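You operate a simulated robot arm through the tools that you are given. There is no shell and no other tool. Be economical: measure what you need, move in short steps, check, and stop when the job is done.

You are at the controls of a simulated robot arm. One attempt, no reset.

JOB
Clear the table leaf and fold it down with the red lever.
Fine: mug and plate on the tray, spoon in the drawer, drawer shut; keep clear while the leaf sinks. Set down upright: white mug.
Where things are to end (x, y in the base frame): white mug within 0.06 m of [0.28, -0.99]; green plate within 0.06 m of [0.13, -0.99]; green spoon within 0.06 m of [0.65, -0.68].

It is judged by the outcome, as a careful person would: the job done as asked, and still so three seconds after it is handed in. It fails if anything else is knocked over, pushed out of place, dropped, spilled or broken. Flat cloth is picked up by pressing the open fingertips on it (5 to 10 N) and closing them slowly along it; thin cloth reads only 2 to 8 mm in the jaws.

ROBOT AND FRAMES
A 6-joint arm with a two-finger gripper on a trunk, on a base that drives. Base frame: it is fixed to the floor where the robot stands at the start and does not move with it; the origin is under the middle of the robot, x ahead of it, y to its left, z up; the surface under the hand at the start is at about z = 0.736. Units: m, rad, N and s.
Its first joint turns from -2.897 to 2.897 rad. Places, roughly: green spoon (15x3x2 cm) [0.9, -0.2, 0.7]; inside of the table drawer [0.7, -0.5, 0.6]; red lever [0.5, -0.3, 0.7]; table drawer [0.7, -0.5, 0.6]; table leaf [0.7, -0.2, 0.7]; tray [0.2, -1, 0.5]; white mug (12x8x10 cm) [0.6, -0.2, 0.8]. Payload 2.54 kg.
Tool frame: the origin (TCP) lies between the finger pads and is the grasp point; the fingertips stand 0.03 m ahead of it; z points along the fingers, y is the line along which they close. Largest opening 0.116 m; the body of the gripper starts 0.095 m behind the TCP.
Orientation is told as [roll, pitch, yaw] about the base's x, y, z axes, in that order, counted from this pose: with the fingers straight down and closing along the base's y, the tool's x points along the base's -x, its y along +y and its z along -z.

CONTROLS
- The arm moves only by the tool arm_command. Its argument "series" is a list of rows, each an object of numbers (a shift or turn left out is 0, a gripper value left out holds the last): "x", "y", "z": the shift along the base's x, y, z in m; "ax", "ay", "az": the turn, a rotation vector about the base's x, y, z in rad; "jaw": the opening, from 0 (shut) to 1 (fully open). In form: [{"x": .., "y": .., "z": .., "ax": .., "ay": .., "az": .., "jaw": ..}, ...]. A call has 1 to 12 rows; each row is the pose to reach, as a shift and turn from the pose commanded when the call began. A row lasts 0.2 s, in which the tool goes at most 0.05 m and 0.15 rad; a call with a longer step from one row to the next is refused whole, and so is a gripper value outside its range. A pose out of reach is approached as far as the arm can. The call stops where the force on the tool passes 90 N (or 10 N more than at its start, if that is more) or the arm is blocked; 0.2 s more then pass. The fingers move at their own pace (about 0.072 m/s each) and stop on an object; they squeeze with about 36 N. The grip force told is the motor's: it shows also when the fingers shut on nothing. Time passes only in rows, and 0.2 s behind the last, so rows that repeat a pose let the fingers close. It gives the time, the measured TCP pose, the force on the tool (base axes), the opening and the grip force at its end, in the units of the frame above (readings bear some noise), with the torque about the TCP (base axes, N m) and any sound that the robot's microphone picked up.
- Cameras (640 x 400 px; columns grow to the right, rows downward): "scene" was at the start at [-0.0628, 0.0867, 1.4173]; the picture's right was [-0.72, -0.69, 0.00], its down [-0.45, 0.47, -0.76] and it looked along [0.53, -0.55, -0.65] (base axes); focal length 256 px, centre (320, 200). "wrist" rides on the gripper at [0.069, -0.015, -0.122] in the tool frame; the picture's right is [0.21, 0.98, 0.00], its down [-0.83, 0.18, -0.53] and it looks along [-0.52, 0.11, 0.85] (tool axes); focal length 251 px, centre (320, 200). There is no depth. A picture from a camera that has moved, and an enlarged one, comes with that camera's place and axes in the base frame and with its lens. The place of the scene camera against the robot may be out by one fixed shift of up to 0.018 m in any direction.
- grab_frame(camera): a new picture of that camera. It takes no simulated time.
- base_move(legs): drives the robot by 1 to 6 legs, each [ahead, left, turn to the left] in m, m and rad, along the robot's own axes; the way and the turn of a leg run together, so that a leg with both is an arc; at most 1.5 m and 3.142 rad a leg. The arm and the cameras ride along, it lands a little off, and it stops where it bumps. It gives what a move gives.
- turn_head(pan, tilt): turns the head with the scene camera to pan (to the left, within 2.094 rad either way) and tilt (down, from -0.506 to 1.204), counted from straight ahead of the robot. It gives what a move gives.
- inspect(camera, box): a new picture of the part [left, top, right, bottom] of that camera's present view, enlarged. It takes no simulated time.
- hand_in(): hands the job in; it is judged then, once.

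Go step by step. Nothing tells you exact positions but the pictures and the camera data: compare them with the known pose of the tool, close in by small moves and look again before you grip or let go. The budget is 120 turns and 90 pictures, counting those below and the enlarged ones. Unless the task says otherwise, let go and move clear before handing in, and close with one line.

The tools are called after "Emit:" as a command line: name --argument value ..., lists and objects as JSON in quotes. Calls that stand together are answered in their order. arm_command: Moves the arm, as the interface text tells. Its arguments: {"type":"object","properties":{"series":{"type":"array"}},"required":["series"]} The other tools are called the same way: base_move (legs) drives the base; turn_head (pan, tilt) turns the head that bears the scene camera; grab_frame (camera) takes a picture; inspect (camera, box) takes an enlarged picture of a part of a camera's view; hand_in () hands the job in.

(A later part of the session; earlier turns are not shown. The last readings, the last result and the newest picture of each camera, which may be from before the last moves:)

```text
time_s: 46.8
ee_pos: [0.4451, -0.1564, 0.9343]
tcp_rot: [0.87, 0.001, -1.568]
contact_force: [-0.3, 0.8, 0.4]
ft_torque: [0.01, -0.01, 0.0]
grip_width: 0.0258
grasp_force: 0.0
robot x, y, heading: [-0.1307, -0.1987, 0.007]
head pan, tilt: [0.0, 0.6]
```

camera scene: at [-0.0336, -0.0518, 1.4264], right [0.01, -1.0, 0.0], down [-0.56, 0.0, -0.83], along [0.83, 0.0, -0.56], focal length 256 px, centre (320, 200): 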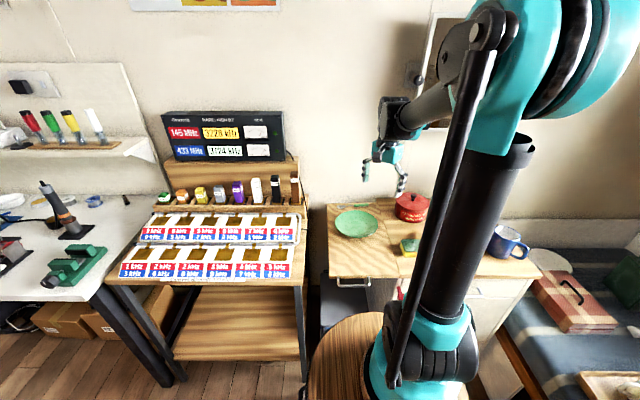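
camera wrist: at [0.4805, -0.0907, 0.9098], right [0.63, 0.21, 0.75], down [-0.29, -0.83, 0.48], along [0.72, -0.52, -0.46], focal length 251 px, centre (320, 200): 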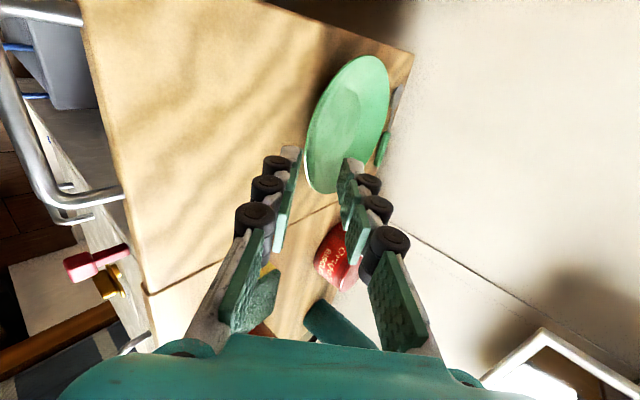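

Now I'll move forward again and down to just short of the rim.

Emit:
arm_command --series '[{"x": 0.045}, {"x": 0.09}, {"x": 0.135, "y": -0.003}, {"x": 0.155, "y": -0.004, "z": -0.03}, {"x": 0.155, "y": -0.004, "z": -0.07}, {"x": 0.155, "y": -0.004, "z": -0.11}, {"x": 0.155, "y": -0.004, "z": -0.14}, {"x": 0.155, "y": -0.004, "z": -0.14}]'

Emit:
grab_frame --camera "wrist"

Emit:
inspect --camera "scene" --box '[310, 140, 430, 230]'

```text
time_s: 48.6
ee_pos: [0.6083, -0.159, 0.8119]
tcp_rot: [0.87, 0.0, -1.569]
contact_force: [-0.6, -0.2, 0.1]
ft_torque: [-0.02, 0.0, -0.03]
grip_width: 0.026
grasp_force: 0.1
out of reach, approached as far as the arm can: row 7, 8
robot x, y, heading: [-0.1339, -0.2012, 0.014]
head pan, tilt: [0.0, 0.6]
```

```text
52 pictures are left
camera wrist: at [0.5065, -0.0904, 0.8786], right [0.63, 0.22, 0.75], down [-0.29, -0.83, 0.48], along [0.72, -0.52, -0.46], focal length 251 px, centre (320, 200)
```

wrist: 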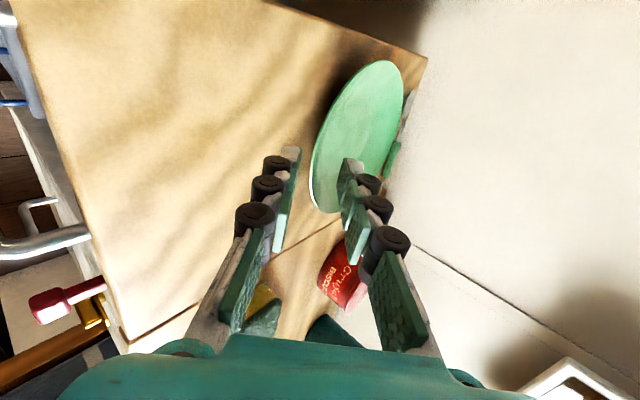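

```text
4.44 times, centred on (370, 185) of scene
camera zoom: at [-0.1684, -0.0528, 1.4264], right [0.01, -1.0, 0.0], down [-0.56, 0.0, -0.83], along [0.83, 0.01, -0.56], focal length 1140 px, centre (98, 267)
```

zoom: 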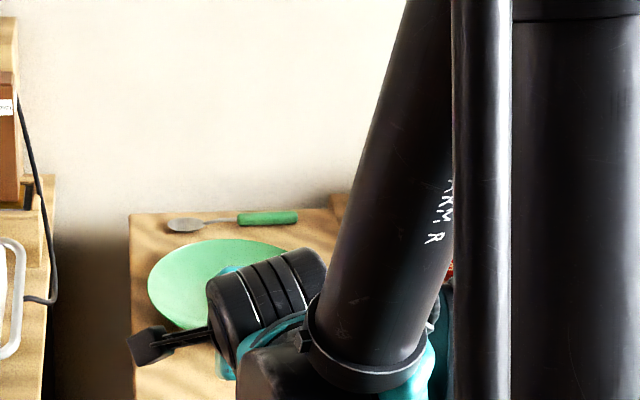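

Still blocked. The arm needs to be more stretched for this tilt, so I'll back off another 0.2 m with the hand raised.

Emit:
arm_command --series '[{"z": 0.04}, {"z": 0.08}, {"z": 0.12}, {"z": 0.12}]'

Emit:
base_move --legs '[[-0.2, 0, 0]]'

```text
time_s: 49.6
ee_pos: [0.61, -0.1627, 0.9354]
tcp_rot: [0.872, 0.001, -1.568]
contact_force: [0.4, 0.5, 0.3]
ft_torque: [-0.01, -0.04, 0.01]
grip_width: 0.0262
grasp_force: 0.1
robot x, y, heading: [-0.1335, -0.1981, 0.009]
head pan, tilt: [0.0, 0.6]
```

```text
time_s: 51.2
ee_pos: [0.4064, -0.1657, 0.9351]
tcp_rot: [0.872, 0.001, -1.569]
contact_force: [0.7, 0.4, 0.4]
ft_torque: [0.0, -0.01, 0.02]
grip_width: 0.0262
grasp_force: 0.1
robot x, y, heading: [-0.3362, -0.2066, 0.009]
head pan, tilt: [0.0, 0.6]
```

Emit:
arm_command --series '[{"x": 0.045}, {"x": 0.09}, {"x": 0.135}, {"x": 0.175, "y": 0.003}, {"x": 0.2, "y": 0.005, "z": -0.03}, {"x": 0.2, "y": 0.005, "z": -0.07}, {"x": 0.2, "y": 0.005, "z": -0.11}, {"x": 0.2, "y": 0.005, "z": -0.145}, {"x": 0.2, "y": 0.005, "z": -0.145}]'

Emit:
grab_frame --camera "wrist"

Emit:
turn_head --pan 0.0 --tilt 0.5

Emit:
inspect --camera "scene" --box '[310, 140, 430, 230]'

```text
time_s: 53.2
ee_pos: [0.6055, -0.1603, 0.7902]
tcp_rot: [0.873, 0.002, -1.568]
contact_force: [0.3, -0.5, 1.2]
ft_torque: [-0.01, 0.0, -0.01]
grip_width: 0.026
grasp_force: 0.1
robot x, y, heading: [-0.336, -0.2033, 0.006]
head pan, tilt: [0.0, 0.6]
```

```text
50 pictures are left
camera wrist: at [0.5028, -0.0916, 0.8576], right [0.63, 0.22, 0.75], down [-0.29, -0.83, 0.48], along [0.72, -0.52, -0.46], focal length 251 px, centre (320, 200)
```

wrist: 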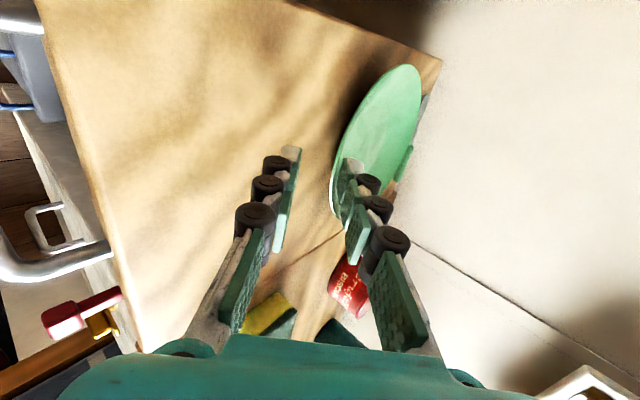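

```text
time_s: 53.9
ee_pos: [0.6057, -0.1608, 0.7913]
tcp_rot: [0.873, 0.0, -1.568]
contact_force: [0.6, -0.5, -0.4]
ft_torque: [0.01, -0.03, -0.01]
grip_width: 0.0261
grasp_force: 0.0
robot x, y, heading: [-0.3313, -0.2016, 0.006]
head pan, tilt: [0.0, 0.499]
```

```text
4.44 times, centred on (370, 185) of scene
camera zoom: at [-0.3683, -0.0544, 1.4354], right [0.01, -1.0, 0.0], down [-0.48, 0.0, -0.88], along [0.88, 0.01, -0.48], focal length 1140 px, centre (98, 267)
```

zoom: 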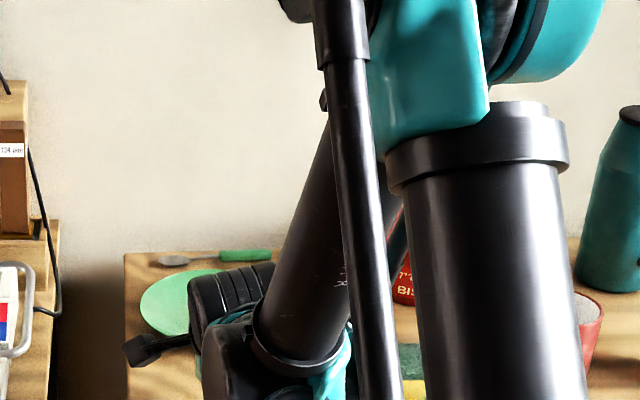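

Now it reaches, and the rim is where I expected (x≈0.666, z≈0.757). I'll drop to finger height and slide forward so the lower finger goes under the rim.

Emit:
arm_command --series '[{"z": -0.008}, {"z": -0.013, "x": 0.01}, {"z": -0.014, "x": 0.025}, {"z": -0.014, "x": 0.038}, {"z": -0.014, "x": 0.046}, {"z": -0.014, "x": 0.046}]'

Emit:
inspect --camera "wrist" --box '[200, 40, 480, 260]'

```text
time_s: 55.3
ee_pos: [0.653, -0.1594, 0.7742]
tcp_rot: [0.872, -0.001, -1.57]
contact_force: [0.5, 0.0, 0.2]
ft_torque: [0.03, -0.03, 0.0]
grip_width: 0.026
grasp_force: 0.0
robot x, y, heading: [-0.337, -0.2005, 0.011]
head pan, tilt: [0.0, 0.499]
```

```text
1.82 times, centred on (340, 150) of wrist
camera zoom: at [0.5511, -0.0905, 0.8409], right [0.63, 0.22, 0.75], down [-0.29, -0.83, 0.48], along [0.72, -0.52, -0.46], focal length 457 px, centre (284, 291)
```

zoom: 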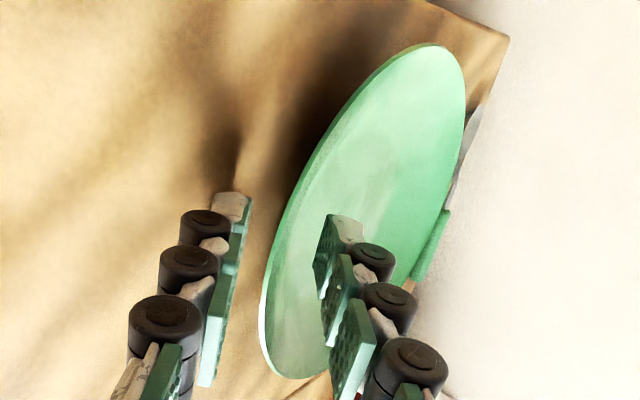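

The rim edge lies between the fingers. I'll go 8 mm further in, then close slowly.

Emit:
arm_command --series '[{"x": 0.005}, {"x": 0.009}, {"x": 0.009, "jaw": 0.15}, {"x": 0.009, "jaw": 0.1}, {"x": 0.009, "jaw": 0.05}, {"x": 0.009, "jaw": 0.0}, {"x": 0.009, "jaw": 0.0}, {"x": 0.009, "jaw": 0.0}]'

Emit:
inspect --camera "wrist" --box '[200, 40, 480, 260]'

```text
time_s: 57.1
ee_pos: [0.6635, -0.1602, 0.7754]
tcp_rot: [0.874, -0.001, -1.569]
contact_force: [2.3, -0.5, 3.0]
ft_torque: [0.2, -0.51, -0.07]
grip_width: 0.0063
grasp_force: 35.2
robot x, y, heading: [-0.3396, -0.2027, 0.009]
head pan, tilt: [0.0, 0.499]
```

```text
1.82 times, centred on (340, 150) of wrist
camera zoom: at [0.5603, -0.0907, 0.8427], right [0.63, 0.22, 0.75], down [-0.29, -0.83, 0.48], along [0.72, -0.52, -0.46], focal length 457 px, centre (284, 291)
```

zoom: 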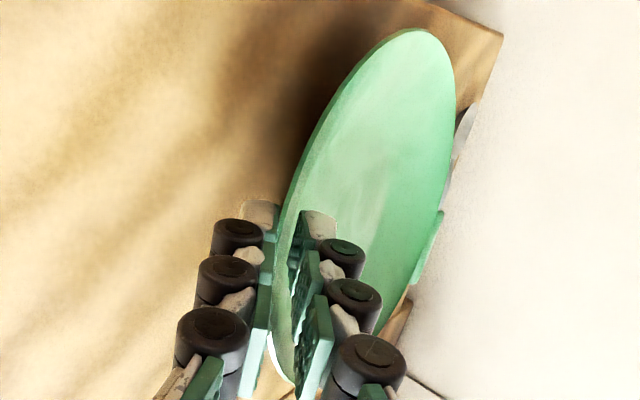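

The rim is pinched (6 mm) with a finger under it. I'll lift slowly and check.

Emit:
arm_command --series '[{"z": 0.005}, {"z": 0.012}, {"z": 0.022}, {"z": 0.035}, {"z": 0.05}, {"z": 0.05}]'

Emit:
grab_frame --camera "wrist"

Emit:
inspect --camera "scene" --box '[310, 120, 470, 240]'

```text
time_s: 58.5
ee_pos: [0.6621, -0.16, 0.8248]
tcp_rot: [0.872, 0.0, -1.571]
contact_force: [-0.1, -0.5, -2.4]
ft_torque: [0.06, 0.23, -0.01]
grip_width: 0.0062
grasp_force: 33.9
robot x, y, heading: [-0.334, -0.2052, 0.009]
head pan, tilt: [0.0, 0.499]
```

```text
46 pictures are left
camera wrist: at [0.5587, -0.0912, 0.8923], right [0.63, 0.22, 0.75], down [-0.29, -0.83, 0.48], along [0.72, -0.52, -0.46], focal length 251 px, centre (320, 200)
```

wrist: 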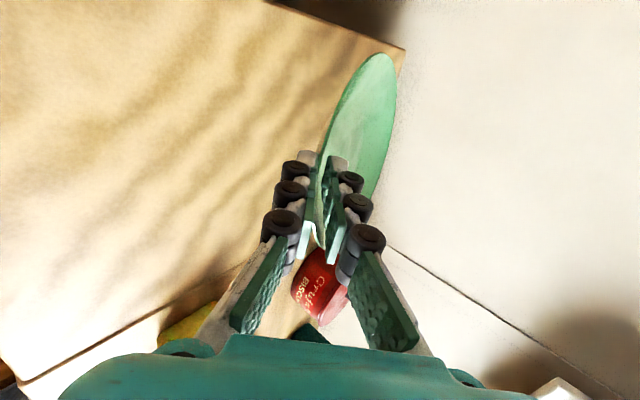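

```text
3.33 times, centred on (390, 180) of scene
camera zoom: at [-0.3682, -0.0544, 1.4355], right [0.01, -1.0, 0.0], down [-0.48, 0.0, -0.88], along [0.88, 0.01, -0.48], focal length 855 px, centre (87, 267)
```

zoom: 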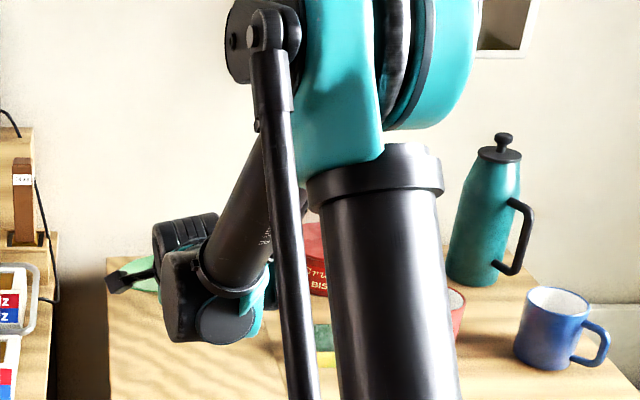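

The plate is held firmly with only a slight droop. I'll raise it, draw it back, then sweep toward the tray.

Emit:
arm_command --series '[{"z": 0.04}, {"z": 0.08}, {"z": 0.11, "x": -0.03}, {"z": 0.14, "x": -0.06}, {"z": 0.16, "x": -0.1}, {"z": 0.16, "x": -0.14}, {"z": 0.16, "x": -0.18}, {"z": 0.16, "x": -0.22}, {"z": 0.16, "x": -0.22}]'

Emit:
arm_command --series '[{"y": -0.04, "az": -0.06}, {"y": -0.08, "az": -0.12}, {"y": -0.12, "az": -0.18}, {"y": -0.16, "az": -0.24}, {"y": -0.2, "az": -0.3}, {"y": -0.24, "az": -0.36}, {"y": -0.28, "az": -0.42, "x": -0.02}, {"y": -0.32, "az": -0.48, "x": -0.04}, {"y": -0.36, "az": -0.54, "x": -0.06}, {"y": -0.4, "az": -0.6, "x": -0.08}, {"y": -0.44, "az": -0.68, "x": -0.1}, {"y": -0.44, "az": -0.785, "x": -0.12}]'

Emit:
turn_head --pan -1.0 --tilt 0.5

Emit:
grab_frame --camera "scene"

```text
time_s: 60.5
ee_pos: [0.4431, -0.1597, 0.9847]
tcp_rot: [0.873, -0.001, -1.569]
contact_force: [0.5, 0.1, -2.0]
ft_torque: [0.01, 0.21, 0.0]
grip_width: 0.006
grasp_force: 33.8
robot x, y, heading: [-0.3368, -0.2039, 0.008]
head pan, tilt: [0.0, 0.499]
```

```text
time_s: 63.1
ee_pos: [0.3223, -0.6006, 0.9847]
tcp_rot: [0.874, -0.002, -2.356]
contact_force: [-0.1, 0.4, -2.4]
ft_torque: [0.21, 0.16, 0.01]
grip_width: 0.0058
grasp_force: 34.1
robot x, y, heading: [-0.3352, -0.2012, 0.007]
head pan, tilt: [0.0, 0.499]
```

```text
time_s: 64.4
ee_pos: [0.3244, -0.6007, 0.984]
tcp_rot: [0.873, 0.0, -2.355]
contact_force: [0.6, -0.5, -2.5]
ft_torque: [0.19, 0.15, 0.0]
grip_width: 0.0061
grasp_force: 34.1
robot x, y, heading: [-0.3348, -0.203, 0.004]
head pan, tilt: [-1.0, 0.499]
```

```text
44 pictures are left
camera scene: at [-0.4094, -0.1313, 1.4355], right [-0.84, -0.55, 0.0], down [-0.26, 0.4, -0.88], along [0.48, -0.73, -0.48], focal length 256 px, centre (320, 200)
```

scene: 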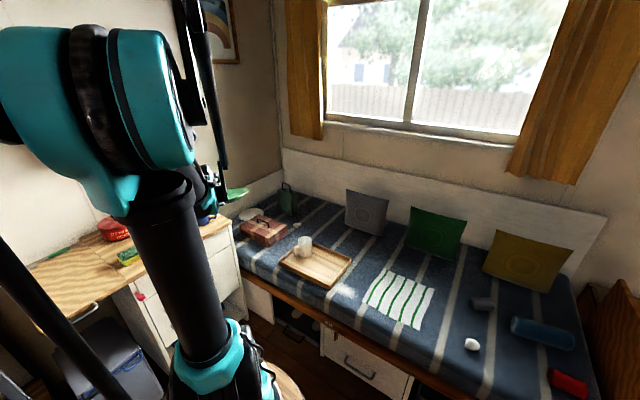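

The plate is at 45° over the floor in front of the bench. I'll carry it over the tray, levelling it by 7°, and start down.

Emit:
arm_command --series '[{"x": -0.025, "y": -0.035}, {"x": -0.05, "y": -0.07}, {"x": -0.08, "y": -0.105}, {"x": -0.11, "y": -0.14}, {"x": -0.14, "y": -0.175}, {"x": -0.17, "y": -0.21}, {"x": -0.2, "y": -0.245}, {"x": -0.23, "y": -0.28}, {"x": -0.262, "y": -0.315}, {"x": -0.262, "y": -0.32, "z": -0.04, "ax": -0.09, "ay": -0.09}, {"x": -0.262, "y": -0.32, "z": -0.08, "ax": -0.09, "ay": -0.09}, {"x": -0.262, "y": -0.32, "z": -0.12, "ax": -0.09, "ay": -0.09}]'

Emit:
grab_frame --camera "wrist"

Emit:
grab_frame --camera "scene"

```text
time_s: 67.0
ee_pos: [0.0594, -0.9213, 0.867]
tcp_rot: [1.0, -0.001, -2.354]
contact_force: [-0.1, 0.7, -3.3]
ft_torque: [0.21, 0.18, -0.02]
grip_width: 0.0059
grasp_force: 33.9
robot x, y, heading: [-0.3342, -0.2001, 0.005]
head pan, tilt: [-1.0, 0.499]
```

```text
43 pictures are left
camera wrist: at [0.0298, -0.7944, 0.9202], right [0.53, -0.22, 0.82], down [-0.83, -0.34, 0.44], along [0.18, -0.92, -0.36], focal length 251 px, centre (320, 200)
```

wrist: 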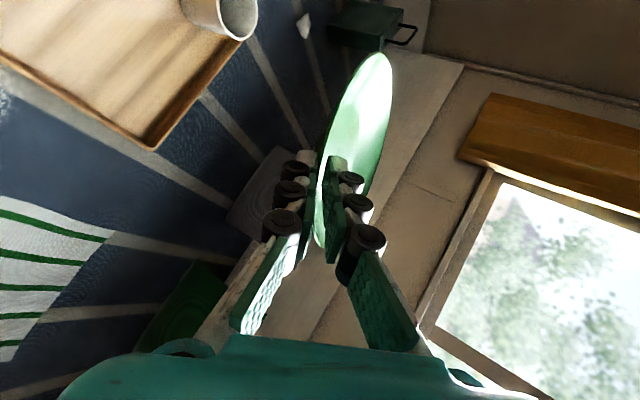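

```text
42 pictures are left
camera scene: at [-0.4096, -0.1313, 1.4355], right [-0.84, -0.55, 0.0], down [-0.26, 0.4, -0.88], along [0.48, -0.74, -0.48], focal length 256 px, centre (320, 200)
```

scene: 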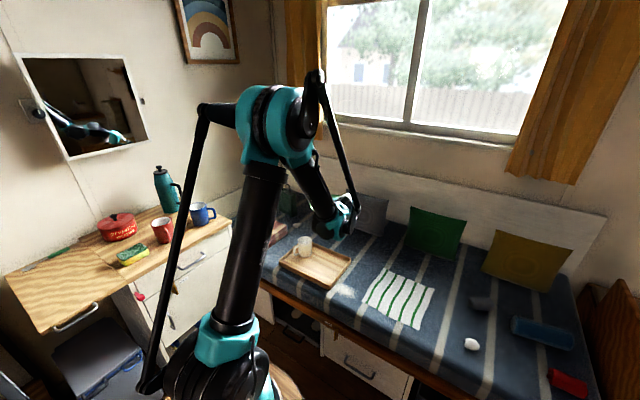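

The plate is above the tray region. I'll descend in steps, watching for the arm's limit.

Emit:
arm_command --series '[{"z": -0.05}, {"z": -0.1}, {"z": -0.15}, {"z": -0.2}, {"z": -0.24}, {"z": -0.27}]'

Emit:
grab_frame --camera "wrist"

Emit:
inspect --camera "scene" --box '[240, 180, 400, 300]'

```text
time_s: 68.4
ee_pos: [0.067, -0.9696, 0.6299]
tcp_rot: [0.999, 0.0, -2.354]
contact_force: [-0.5, 0.3, -2.7]
ft_torque: [0.16, 0.15, -0.01]
grip_width: 0.0061
grasp_force: 33.8
out of reach, approached as far as the arm can: row 4, 5, 6
robot x, y, heading: [-0.3363, -0.2013, 0.009]
head pan, tilt: [-1.0, 0.499]
```

```text
41 pictures are left
camera wrist: at [0.0378, -0.8409, 0.6836], right [0.53, -0.22, 0.82], down [-0.83, -0.34, 0.44], along [0.18, -0.91, -0.36], focal length 251 px, centre (320, 200)
```

wrist: 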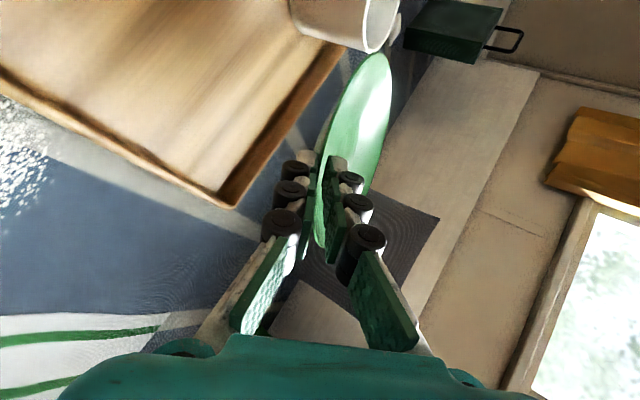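

```text
3.33 times, centred on (320, 240) of scene
camera zoom: at [-0.4095, -0.1316, 1.4355], right [-0.84, -0.55, 0.0], down [-0.26, 0.4, -0.88], along [0.48, -0.74, -0.48], focal length 855 px, centre (320, 67)
```

zoom: 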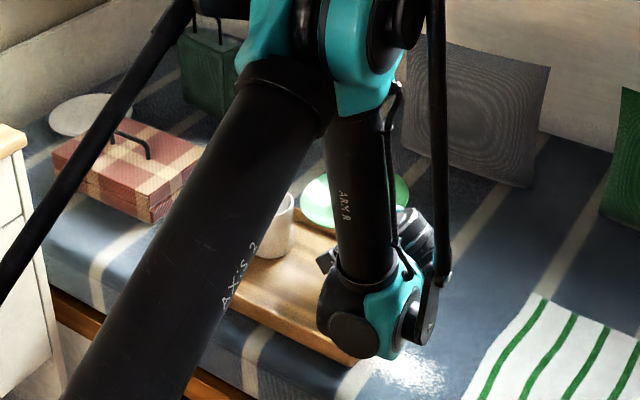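

The plate is level now, but the arm is again too folded at this low height. I'll raise it, drive 0.2 m away from the bench, and reach in more stretched.

Emit:
arm_command --series '[{"z": 0.04}, {"z": 0.08}, {"z": 0.12}, {"z": 0.16}, {"z": 0.2}, {"z": 0.2}]'

Emit:
base_move --legs '[[0, 0.22, 0]]'

```text
time_s: 69.8
ee_pos: [0.0615, -0.9688, 0.8285]
tcp_rot: [1.0, 0.0, -2.354]
contact_force: [0.3, -0.3, -2.8]
ft_torque: [0.2, 0.13, 0.02]
grip_width: 0.006
grasp_force: 33.8
robot x, y, heading: [-0.3343, -0.2036, 0.01]
head pan, tilt: [-1.0, 0.499]
```

```text
time_s: 71.5
ee_pos: [0.0634, -0.7421, 0.8287]
tcp_rot: [1.001, -0.002, -2.352]
contact_force: [0.2, 1.1, -1.9]
ft_torque: [0.18, 0.18, -0.02]
grip_width: 0.006
grasp_force: 33.7
robot x, y, heading: [-0.3403, 0.0248, 0.007]
head pan, tilt: [-1.0, 0.499]
```

Emit:
arm_command --series '[{"y": -0.045}, {"y": -0.09}, {"y": -0.135}, {"y": -0.179}, {"y": -0.179, "z": -0.04}, {"y": -0.179, "z": -0.08}, {"y": -0.179, "z": -0.12}, {"y": -0.179, "z": -0.16}, {"y": -0.179, "z": -0.2}, {"y": -0.179, "z": -0.23}, {"y": -0.179, "z": -0.23}]'

Emit:
grab_frame --camera "wrist"

Emit:
inspect --camera "scene" --box '[240, 180, 400, 300]'

```text
time_s: 73.9
ee_pos: [0.0609, -0.9236, 0.599]
tcp_rot: [0.999, 0.0, -2.354]
contact_force: [0.1, -0.4, -3.1]
ft_torque: [0.19, 0.16, 0.02]
grip_width: 0.0057
grasp_force: 34.2
robot x, y, heading: [-0.3389, 0.0228, 0.012]
head pan, tilt: [-1.0, 0.499]
```

```text
39 pictures are left
camera wrist: at [0.031, -0.7966, 0.6525], right [0.53, -0.22, 0.82], down [-0.83, -0.34, 0.44], along [0.18, -0.91, -0.36], focal length 251 px, centre (320, 200)
```

wrist: 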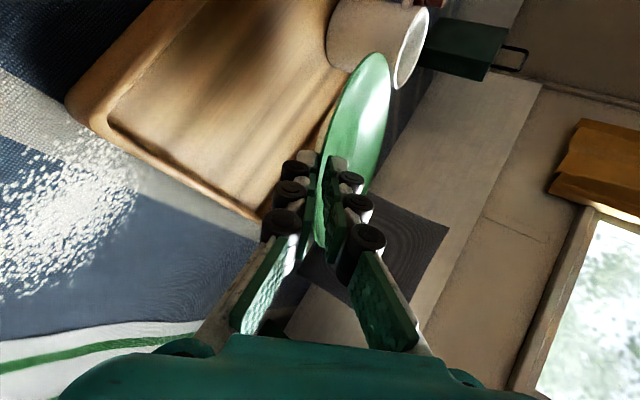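

```text
3.33 times, centred on (320, 240) of scene
camera zoom: at [-0.4117, 0.0931, 1.4355], right [-0.84, -0.55, 0.0], down [-0.26, 0.4, -0.88], along [0.48, -0.73, -0.48], focal length 855 px, centre (320, 67)
```

zoom: 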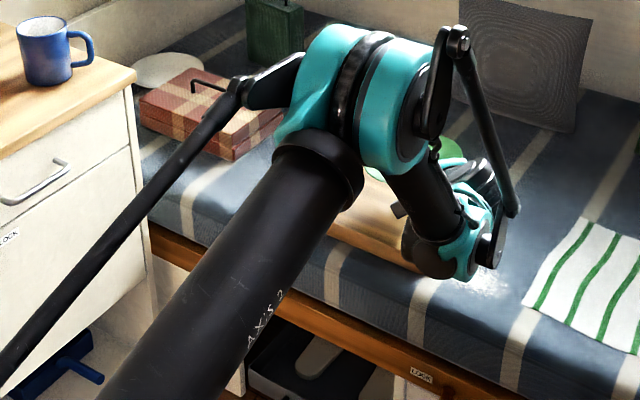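

It reaches now. I'll lower it further, closer to the tray floor.

Emit:
arm_command --series '[{"z": -0.03}, {"z": -0.055}, {"z": -0.07}, {"z": -0.07}]'

Emit:
grab_frame --camera "wrist"

Emit:
inspect --camera "scene" --box '[290, 200, 390, 275]'

```text
time_s: 74.9
ee_pos: [0.0607, -0.9221, 0.5286]
tcp_rot: [0.998, 0.0, -2.353]
contact_force: [-0.8, 0.0, -2.6]
ft_torque: [0.18, 0.15, -0.01]
grip_width: 0.006
grasp_force: 34.2
robot x, y, heading: [-0.3394, 0.0221, 0.015]
head pan, tilt: [-1.0, 0.499]
```

```text
37 pictures are left
camera wrist: at [0.0324, -0.795, 0.5822], right [0.53, -0.22, 0.82], down [-0.83, -0.34, 0.44], along [0.18, -0.91, -0.36], focal length 251 px, centre (320, 200)
```

wrist: 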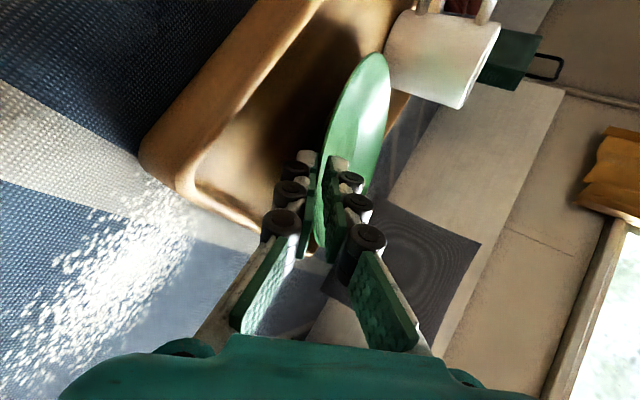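

```text
5.33 times, centred on (340, 238) of scene
camera zoom: at [-0.4117, 0.0931, 1.4355], right [-0.84, -0.55, 0.0], down [-0.26, 0.4, -0.88], along [0.48, -0.73, -0.48], focal length 1368 px, centre (213, 0)
```

zoom: 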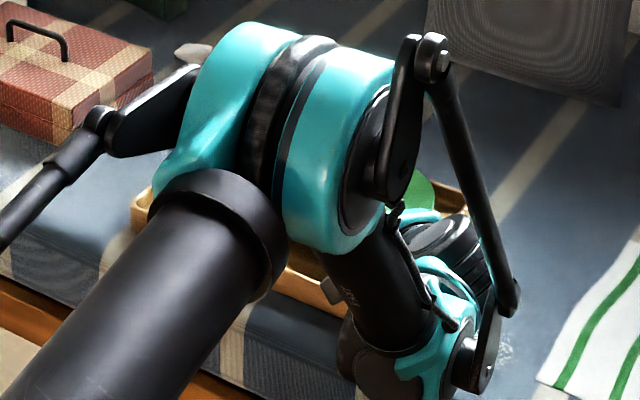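

All clear of the walls and mug. I'll settle the last 2 cm gently.

Emit:
arm_command --series '[{"z": -0.01}, {"z": -0.016}, {"z": -0.019}, {"z": -0.019}]'

```text
time_s: 75.9
ee_pos: [0.0625, -0.915, 0.5238]
tcp_rot: [1.001, 0.001, -2.354]
contact_force: [-0.1, -0.3, -1.7]
ft_torque: [0.23, 0.17, 0.01]
grip_width: 0.0062
grasp_force: 34.3
out of reach, approached as far as the arm can: row 1, 2, 3, 4
robot x, y, heading: [-0.3388, 0.0231, 0.009]
head pan, tilt: [-1.0, 0.499]
```

The arm is now at its outer limit. A base position about 8 cm nearer should suit, so I'll raise, move and come back.

Emit:
arm_command --series '[{"z": 0.04}, {"z": 0.08}, {"z": 0.12}, {"z": 0.15}, {"z": 0.15, "y": 0.04}, {"z": 0.15, "y": 0.08}]'

Emit:
base_move --legs '[[0, -0.08, 0]]'

```text
time_s: 77.3
ee_pos: [0.0646, -0.8375, 0.6743]
tcp_rot: [1.0, 0.0, -2.351]
contact_force: [-0.1, 0.0, -2.1]
ft_torque: [0.22, 0.11, 0.0]
grip_width: 0.0059
grasp_force: 33.5
robot x, y, heading: [-0.3387, 0.0214, 0.009]
head pan, tilt: [-1.0, 0.499]
```

```text
time_s: 78.3
ee_pos: [0.0684, -0.9172, 0.6732]
tcp_rot: [1.001, -0.001, -2.353]
contact_force: [-0.8, 0.0, -2.7]
ft_torque: [0.2, 0.13, 0.02]
grip_width: 0.006
grasp_force: 34.2
robot x, y, heading: [-0.336, -0.056, 0.013]
head pan, tilt: [-1.0, 0.499]
```

Emit:
arm_command --series '[{"x": -0.006, "y": -0.003, "z": -0.04}, {"x": -0.006, "y": -0.003, "z": -0.08}, {"x": -0.006, "y": -0.003, "z": -0.12}, {"x": -0.006, "y": -0.003, "z": -0.145}, {"x": -0.006, "y": -0.003, "z": -0.158}, {"x": -0.006, "y": -0.003, "z": -0.162}, {"x": -0.006, "y": -0.003, "z": -0.162}]'

```text
time_s: 79.9
ee_pos: [0.061, -0.9208, 0.5115]
tcp_rot: [1.0, 0.0, -2.351]
contact_force: [-1.4, 2.4, 6.3]
ft_torque: [-0.11, -0.63, 0.2]
grip_width: 0.0062
grasp_force: 34.7
robot x, y, heading: [-0.3346, -0.057, 0.01]
head pan, tilt: [-1.0, 0.499]
```

Contact was felt. I'll look before letting go.

Emit:
grab_frame --camera "wrist"

Emit:
inspect --camera "scene" --box '[270, 200, 390, 290]'

```text
35 pictures are left
camera wrist: at [0.0318, -0.7936, 0.5649], right [0.53, -0.22, 0.82], down [-0.83, -0.34, 0.44], along [0.18, -0.92, -0.36], focal length 251 px, centre (320, 200)
```

wrist: 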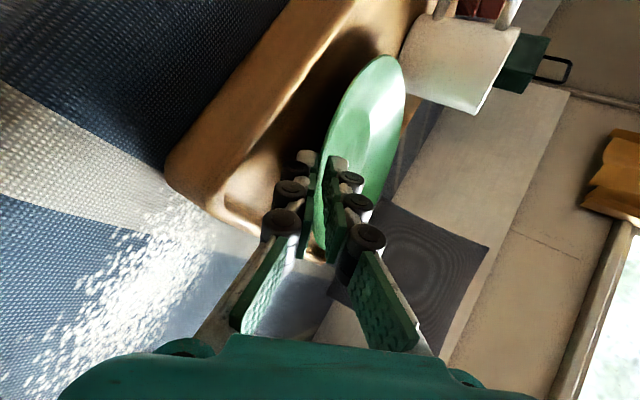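

```text
4.44 times, centred on (330, 245) of scene
camera zoom: at [-0.4111, 0.0134, 1.4355], right [-0.84, -0.55, 0.0], down [-0.26, 0.4, -0.88], along [0.48, -0.73, -0.48], focal length 1140 px, centre (276, 0)
```

zoom: 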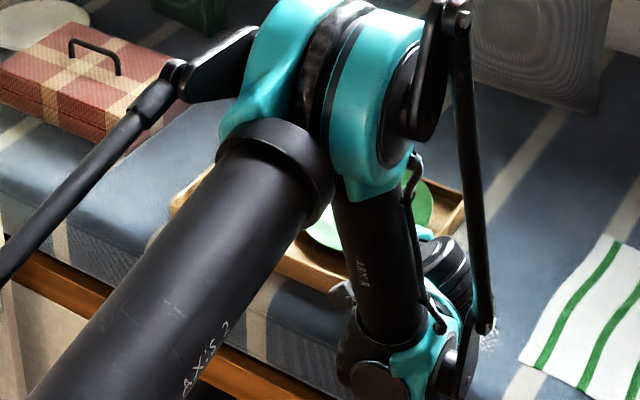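

The plate's base is touching the tray floor, just inboard of its centre and clear of the mug. I'll press down 3 mm, open slightly and back out along the fingers.

Emit:
arm_command --series '[{"z": -0.003}, {"z": -0.003, "jaw": 0.08}, {"z": -0.003, "jaw": 0.15}, {"z": -0.003, "jaw": 0.17}, {"z": -0.003, "jaw": 0.17}]'

Emit:
inspect --camera "wrist" --box '[160, 0, 520, 260]'

```text
time_s: 81.1
ee_pos: [0.0618, -0.9208, 0.509]
tcp_rot: [1.001, 0.001, -2.35]
contact_force: [-0.2, 0.1, 0.1]
ft_torque: [0.0, 0.0, 0.02]
grip_width: 0.0201
grasp_force: 0.1
robot x, y, heading: [-0.3416, -0.0558, 0.017]
head pan, tilt: [-1.0, 0.499]
```

```text
1.54 times, centred on (340, 130) of wrist
camera zoom: at [0.0316, -0.7935, 0.5622], right [0.53, -0.22, 0.82], down [-0.83, -0.34, 0.44], along [0.18, -0.91, -0.36], focal length 387 px, centre (289, 308)
```

zoom: 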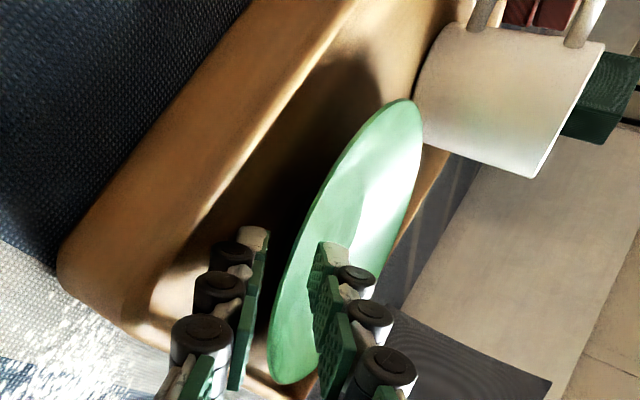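

The plate rests in the tray. I'll back out along the finger direction and rise.

Emit:
arm_command --series '[{"x": -0.012, "y": 0.012, "z": 0.01}, {"x": -0.03, "y": 0.03, "z": 0.026}, {"x": -0.05, "y": 0.05, "z": 0.05}, {"x": -0.06, "y": 0.07, "z": 0.09}, {"x": -0.06, "y": 0.08, "z": 0.135}, {"x": -0.06, "y": 0.1, "z": 0.18}, {"x": -0.05, "y": 0.12, "z": 0.22}, {"x": -0.04, "y": 0.14, "z": 0.26}, {"x": -0.02, "y": 0.16, "z": 0.3}, {"x": 0, "y": 0.19, "z": 0.33}]'

Emit:
grab_frame --camera "scene"

```text
time_s: 83.3
ee_pos: [0.063, -0.7284, 0.8377]
tcp_rot: [1.001, 0.0, -2.354]
contact_force: [0.7, -0.3, -0.6]
ft_torque: [0.0, -0.03, 0.03]
grip_width: 0.0199
grasp_force: 0.1
robot x, y, heading: [-0.3359, -0.057, 0.015]
head pan, tilt: [-1.0, 0.499]
```

```text
32 pictures are left
camera scene: at [-0.411, 0.0128, 1.4355], right [-0.84, -0.55, 0.0], down [-0.26, 0.4, -0.88], along [0.48, -0.73, -0.48], focal length 256 px, centre (320, 200)
```

scene: 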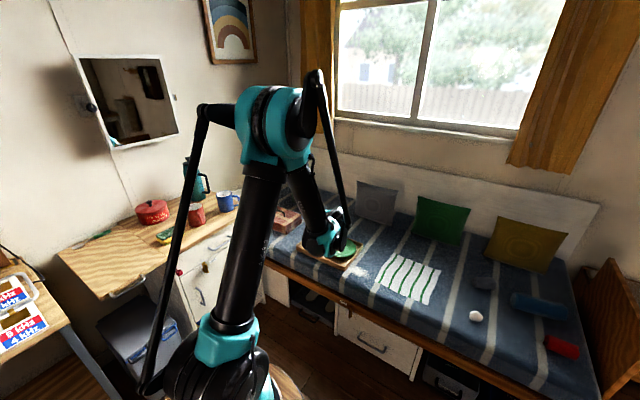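

Plate and mug are on the tray. Next is the drawer: I'll straighten the hand and inspect the drawer front and its labels.

Emit:
arm_command --series '[{"ax": 0.1, "ay": 0.1, "z": 0.03}, {"ax": 0.2, "ay": 0.2, "z": 0.06}, {"ax": 0.3, "ay": 0.3, "z": 0.09, "y": 0.03}, {"ax": 0.4, "ay": 0.4, "z": 0.1, "y": 0.06}, {"ax": 0.5, "ay": 0.5, "z": 0.1, "y": 0.09}, {"ax": 0.6, "ay": 0.6, "z": 0.1, "y": 0.12}, {"ax": 0.7, "ay": 0.7, "z": 0.1, "y": 0.15}, {"ax": 0.7071, "ay": 0.7071, "z": 0.1, "y": 0.19}, {"ax": 0.7071, "ay": 0.7071, "z": 0.1, "y": 0.23}]'

Emit:
turn_head --pan -0.55 --tilt 0.6

Emit:
grab_frame --camera "scene"

```text
time_s: 85.3
ee_pos: [0.06, -0.4989, 0.9391]
tcp_rot: [-0.002, 0.004, -2.352]
contact_force: [0.1, -1.0, -0.2]
ft_torque: [0.02, 0.01, 0.03]
grip_width: 0.0198
grasp_force: 0.0
robot x, y, heading: [-0.3355, -0.057, 0.009]
head pan, tilt: [-1.0, 0.499]
```

```text
time_s: 86.2
ee_pos: [0.0584, -0.4998, 0.94]
tcp_rot: [0.0, 0.004, -2.353]
contact_force: [-0.3, 1.3, 0.2]
ft_torque: [-0.03, 0.03, 0.01]
grip_width: 0.0196
grasp_force: 0.0
robot x, y, heading: [-0.3373, -0.0545, 0.012]
head pan, tilt: [-0.55, 0.6]
```

```text
31 pictures are left
camera scene: at [-0.3851, 0.0437, 1.4264], right [-0.51, -0.86, 0.0], down [-0.48, 0.29, -0.83], along [0.71, -0.42, -0.56], focal length 256 px, centre (320, 200)
```

scene: 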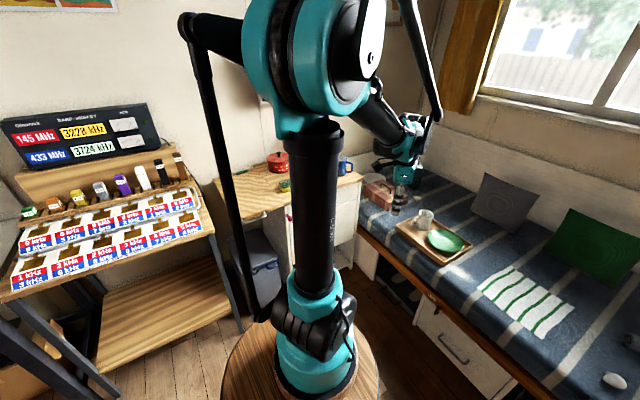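

The plate lies flat beside the mug. I'll drive forward 0.25 m and a little left, turn the jaws to close along x, and look down at the drawer handle.

Emit:
base_move --legs '[[0.25, 0.05, 0]]'

Emit:
arm_command --series '[{"az": 0.13, "x": 0.02, "z": -0.01, "jaw": 0.5}, {"az": 0.26, "x": 0.04, "z": -0.02}, {"az": 0.39, "x": 0.06, "z": -0.02}, {"az": 0.52, "x": 0.08, "z": -0.02}, {"az": 0.65, "x": 0.1, "z": -0.02}, {"az": 0.785, "x": 0.12, "z": -0.02}, {"az": 0.785, "x": 0.14, "z": -0.02, "jaw": 0.5}]'

Emit:
grab_frame --camera "wrist"

```text
time_s: 88.1
ee_pos: [0.3139, -0.443, 0.9384]
tcp_rot: [0.0, 0.003, -2.341]
contact_force: [-0.7, 0.3, 0.6]
ft_torque: [-0.02, -0.03, -0.01]
grip_width: 0.0198
grasp_force: 0.1
robot x, y, heading: [-0.0891, -0.0034, 0.024]
head pan, tilt: [-0.55, 0.6]
```

```text
time_s: 89.7
ee_pos: [0.4551, -0.4426, 0.9198]
tcp_rot: [0.001, 0.004, -1.557]
contact_force: [0.2, 0.5, 0.4]
ft_torque: [-0.01, -0.03, 0.0]
grip_width: 0.058
grasp_force: 0.0
robot x, y, heading: [-0.0878, -0.0044, 0.021]
head pan, tilt: [-0.55, 0.6]
```

```text
30 pictures are left
camera wrist: at [0.4391, -0.3739, 1.0416], right [0.97, 0.23, 0.0], down [0.19, -0.82, 0.53], along [0.12, -0.52, -0.85], focal length 251 px, centre (320, 200)
```

wrist: 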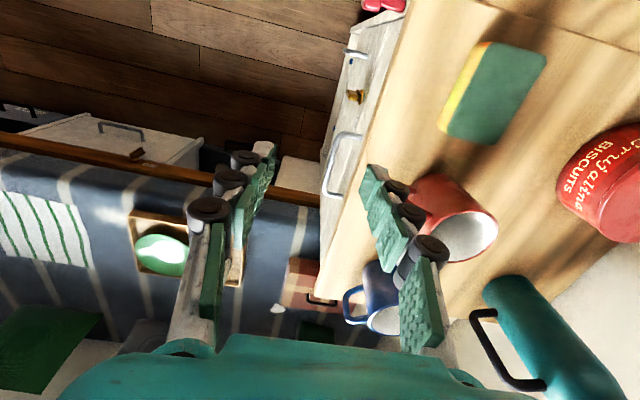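

The handle bar is at x≈0.488, y≈-0.52, standing about 3 cm off the front. I'll move above it with a narrow jaw and look once more.

Emit:
arm_command --series '[{"x": 0.015, "y": -0.035, "z": -0.02, "jaw": 0.27}, {"x": 0.033, "y": -0.078, "z": -0.04}, {"x": 0.033, "y": -0.078, "z": -0.08}, {"x": 0.033, "y": -0.078, "z": -0.12}, {"x": 0.033, "y": -0.078, "z": -0.15}, {"x": 0.033, "y": -0.078, "z": -0.15}]'

Emit:
grab_frame --camera "wrist"

```text
refused: row 2 steps farther than a row can; nothing moved
```

```text
29 pictures are left
camera wrist: at [0.4391, -0.3739, 1.0416], right [0.97, 0.23, 0.0], down [0.19, -0.82, 0.53], along [0.12, -0.52, -0.85], focal length 251 px, centre (320, 200)
```

wrist: 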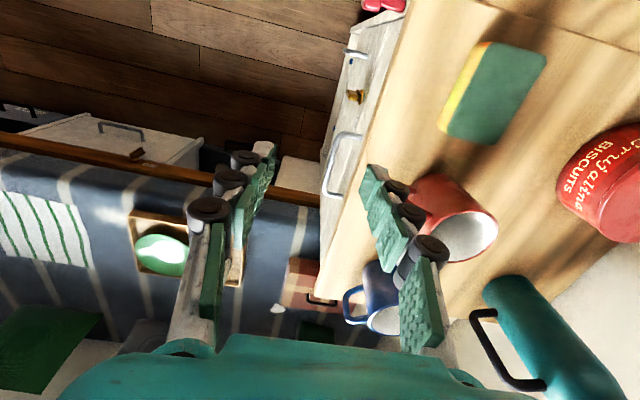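

The row was a touch too long, so I'll resend it with smaller steps.

Emit:
arm_command --series '[{"x": 0.012, "y": -0.03, "z": -0.015, "jaw": 0.27}, {"x": 0.024, "y": -0.06, "z": -0.03}, {"x": 0.033, "y": -0.078, "z": -0.06}, {"x": 0.033, "y": -0.078, "z": -0.1}, {"x": 0.033, "y": -0.078, "z": -0.14}, {"x": 0.033, "y": -0.078, "z": -0.14}]'

Emit:
grab_frame --camera "wrist"

```text
time_s: 91.1
ee_pos: [0.4891, -0.5205, 0.7799]
tcp_rot: [-0.002, 0.005, -1.556]
contact_force: [0.4, -0.5, -1.0]
ft_torque: [-0.01, 0.01, 0.02]
grip_width: 0.0313
grasp_force: 0.1
robot x, y, heading: [-0.0867, -0.0052, 0.019]
head pan, tilt: [-0.55, 0.6]
```

```text
28 pictures are left
camera wrist: at [0.4734, -0.4512, 0.9012], right [0.97, 0.23, 0.0], down [0.19, -0.83, 0.53], along [0.12, -0.52, -0.85], focal length 251 px, centre (320, 200)
```

wrist: 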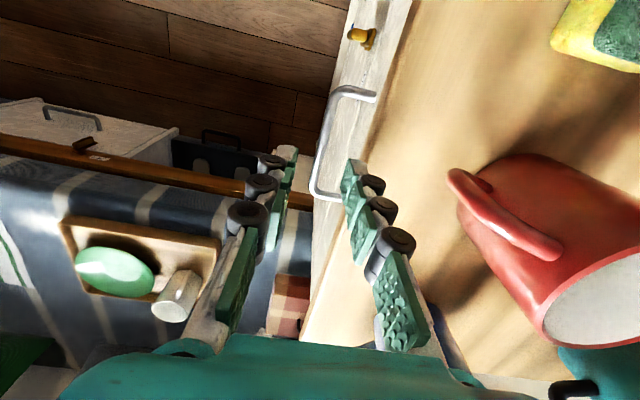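

The bar is confirmed at x≈0.490, z≈0.69. I'll shift 2 cm away from the red mug's handle, descend around the bar and close.

Emit:
arm_command --series '[{"y": -0.02, "x": 0.001}, {"y": -0.02, "x": 0.001, "z": -0.03}, {"y": -0.02, "x": 0.001, "z": -0.06}, {"y": -0.02, "x": 0.001, "z": -0.082}, {"y": -0.02, "x": 0.001, "z": -0.082, "jaw": 0.1}, {"y": -0.02, "x": 0.001, "z": -0.082, "jaw": 0.0}, {"y": -0.02, "x": 0.001, "z": -0.082, "jaw": 0.0}]'

```text
time_s: 92.7
ee_pos: [0.4884, -0.5398, 0.6955]
tcp_rot: [-0.001, 0.003, -1.557]
contact_force: [0.1, -0.4, 0.6]
ft_torque: [0.03, -0.01, 0.01]
grip_width: 0.0
grasp_force: 29.1
robot x, y, heading: [-0.0884, -0.008, 0.021]
head pan, tilt: [-0.55, 0.6]
```

It closed on nothing. I'll look at where the bar is.

Emit:
grab_frame --camera "wrist"

```text
27 pictures are left
camera wrist: at [0.4719, -0.4702, 0.819], right [0.97, 0.23, 0.0], down [0.19, -0.83, 0.53], along [0.12, -0.52, -0.85], focal length 251 px, centre (320, 200)
```

wrist: 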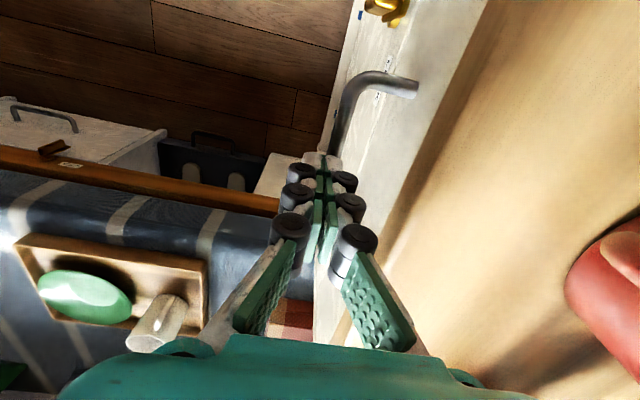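

The bar sits lower, at z≈0.671, right at the tips. I'll rise, open, recentre at x≈0.493 and go 3 cm lower.

Emit:
arm_command --series '[{"z": 0.03}, {"z": 0.03, "x": 0.004, "jaw": 0.27}, {"z": 0.03, "x": 0.004, "jaw": 0.27}, {"z": 0.0, "x": 0.004}, {"z": -0.026, "x": 0.004}, {"z": -0.026, "x": 0.004}, {"z": -0.026, "x": 0.004, "jaw": 0.1}, {"z": -0.026, "x": 0.004, "jaw": 0.0}, {"z": -0.026, "x": 0.004, "jaw": 0.0}]'

```text
time_s: 93.9
ee_pos: [0.4865, -0.5404, 0.68]
tcp_rot: [-0.005, 0.004, -1.562]
contact_force: [-22.1, 8.5, 19.9]
ft_torque: [-0.52, -1.85, 0.28]
grip_width: 0.0232
grasp_force: 0.1
robot x, y, heading: [-0.0889, -0.0032, 0.024]
head pan, tilt: [-0.55, 0.6]
stopped in row 6: the force on the tool passed its limit at 136 N (the readings are from after the stop); the commanded pose is now the measured one
```

A fingertip landed on something, probably the bar itself. I'll lift off and check.

Emit:
arm_command --series '[{"z": 0.02}, {"z": 0.05, "jaw": 0.32}, {"z": 0.05, "jaw": 0.32}, {"z": 0.05}]'

Emit:
grab_frame --camera "wrist"

```text
time_s: 94.9
ee_pos: [0.4873, -0.54, 0.7302]
tcp_rot: [-0.001, 0.006, -1.56]
contact_force: [-3.4, 1.1, 2.7]
ft_torque: [-0.02, -0.08, 0.02]
grip_width: 0.0381
grasp_force: 0.1
robot x, y, heading: [-0.0889, -0.003, 0.017]
head pan, tilt: [-0.55, 0.6]
```

```text
26 pictures are left
camera wrist: at [0.4725, -0.4715, 0.852], right [0.97, 0.22, 0.0], down [0.19, -0.83, 0.53], along [0.12, -0.52, -0.85], focal length 251 px, centre (320, 200)
```

wrist: 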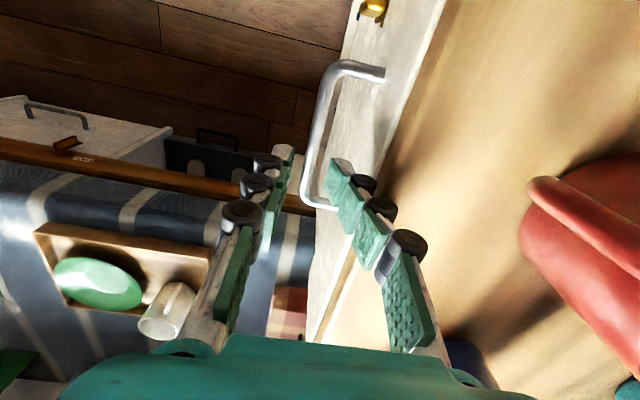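

The bar is really at x≈0.484, so the outer finger came down on it. With the corrected position and the jaw already open, I'll descend again.

Emit:
arm_command --series '[{"x": -0.003, "jaw": 0.3}, {"x": -0.003, "jaw": 0.3, "z": -0.01}, {"x": -0.003, "z": -0.03}, {"x": -0.003, "z": -0.045}, {"x": -0.003, "z": -0.06}, {"x": -0.003, "z": -0.06}]'

```text
time_s: 96.3
ee_pos: [0.4834, -0.5401, 0.6698]
tcp_rot: [-0.004, 0.005, -1.561]
contact_force: [-16.6, -2.3, 10.0]
ft_torque: [0.13, -1.46, -0.06]
grip_width: 0.0295
grasp_force: 0.1
robot x, y, heading: [-0.0833, -0.008, 0.018]
head pan, tilt: [-0.55, 0.6]
```

There's side pressure, likely the finger knuckles against the table edge, and the bar should be between the pads. I'll close.

Emit:
arm_command --series '[{"x": -0.003, "jaw": 0.2}, {"x": -0.003, "jaw": 0.1}, {"x": -0.003, "jaw": 0.0}, {"x": -0.003, "jaw": 0.0}]'

```text
time_s: 97.3
ee_pos: [0.483, -0.5401, 0.6694]
tcp_rot: [-0.001, 0.005, -1.56]
contact_force: [0.9, 3.7, -6.2]
ft_torque: [-0.12, -0.02, -0.37]
grip_width: 0.0087
grasp_force: 37.0
robot x, y, heading: [-0.0866, -0.0045, 0.02]
head pan, tilt: [-0.55, 0.6]
```

I have the handle (9 mm bar). I'll pull straight back in small steps.

Emit:
arm_command --series '[{"x": -0.01}, {"x": -0.025}, {"x": -0.045}, {"x": -0.07}, {"x": -0.095}, {"x": -0.12}, {"x": -0.12}]'

```text
time_s: 98.9
ee_pos: [0.3643, -0.5391, 0.6702]
tcp_rot: [-0.001, 0.005, -1.562]
contact_force: [-1.8, 2.6, -27.7]
ft_torque: [0.0, 0.0, -0.31]
grip_width: 0.0086
grasp_force: 36.5
robot x, y, heading: [-0.0846, -0.0026, 0.016]
head pan, tilt: [-0.55, 0.6]
```

It slides. A little downward load is building, so I'll ease down 3 mm and keep pulling.

Emit:
arm_command --series '[{"x": -0.02, "z": -0.003}, {"x": -0.045, "z": -0.003}, {"x": -0.07, "z": -0.003}, {"x": -0.095, "z": -0.003}, {"x": -0.115, "z": -0.003}, {"x": -0.13, "z": -0.003}, {"x": -0.13, "z": -0.003}]'

Emit:
grab_frame --camera "wrist"

```text
time_s: 100.5
ee_pos: [0.2319, -0.5413, 0.6644]
tcp_rot: [-0.001, 0.005, -1.56]
contact_force: [-1.3, 18.1, 8.6]
ft_torque: [0.0, -0.02, -0.32]
grip_width: 0.0098
grasp_force: 36.0
robot x, y, heading: [-0.0866, -0.0062, 0.022]
head pan, tilt: [-0.55, 0.6]
```

```text
25 pictures are left
camera wrist: at [0.2169, -0.4726, 0.7864], right [0.97, 0.22, 0.0], down [0.19, -0.83, 0.53], along [0.12, -0.52, -0.85], focal length 251 px, centre (320, 200)
```

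wrist: 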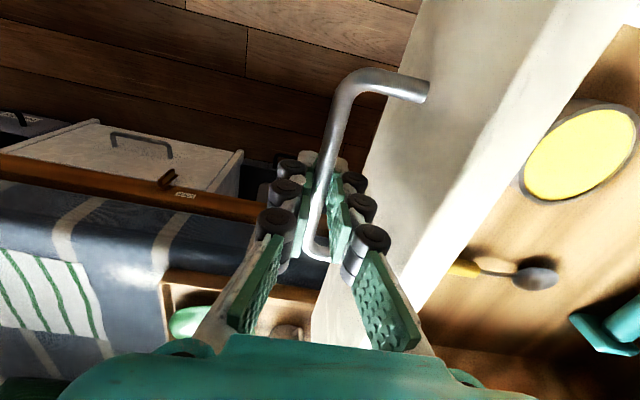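

The drawer is open 0.25 m and has other things inside. I'll release the handle, rise straight up and look inside.

Emit:
arm_command --series '[{"jaw": 0.15}, {"jaw": 0.27}, {"jaw": 0.27, "z": 0.0}, {"z": 0.04}, {"z": 0.08}, {"z": 0.12}, {"z": 0.17}, {"z": 0.22}, {"z": 0.26}, {"z": 0.26, "x": 0.03, "y": -0.02}]'

Emit:
grab_frame --camera "wrist"

```text
time_s: 102.7
ee_pos: [0.2627, -0.5577, 0.9274]
tcp_rot: [-0.001, 0.006, -1.562]
contact_force: [0.9, 1.7, 0.0]
ft_torque: [-0.01, -0.01, -0.02]
grip_width: 0.0312
grasp_force: 0.1
robot x, y, heading: [-0.0894, -0.0027, 0.025]
head pan, tilt: [-0.55, 0.6]
```

```text
24 pictures are left
camera wrist: at [0.2471, -0.4888, 1.05], right [0.97, 0.22, 0.0], down [0.19, -0.83, 0.53], along [0.12, -0.52, -0.85], focal length 251 px, centre (320, 200)
```

wrist: 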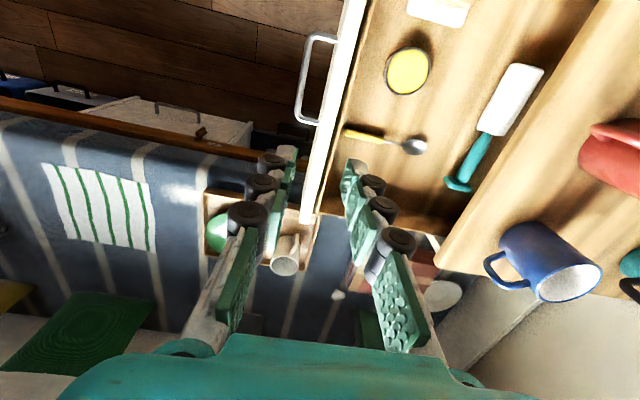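

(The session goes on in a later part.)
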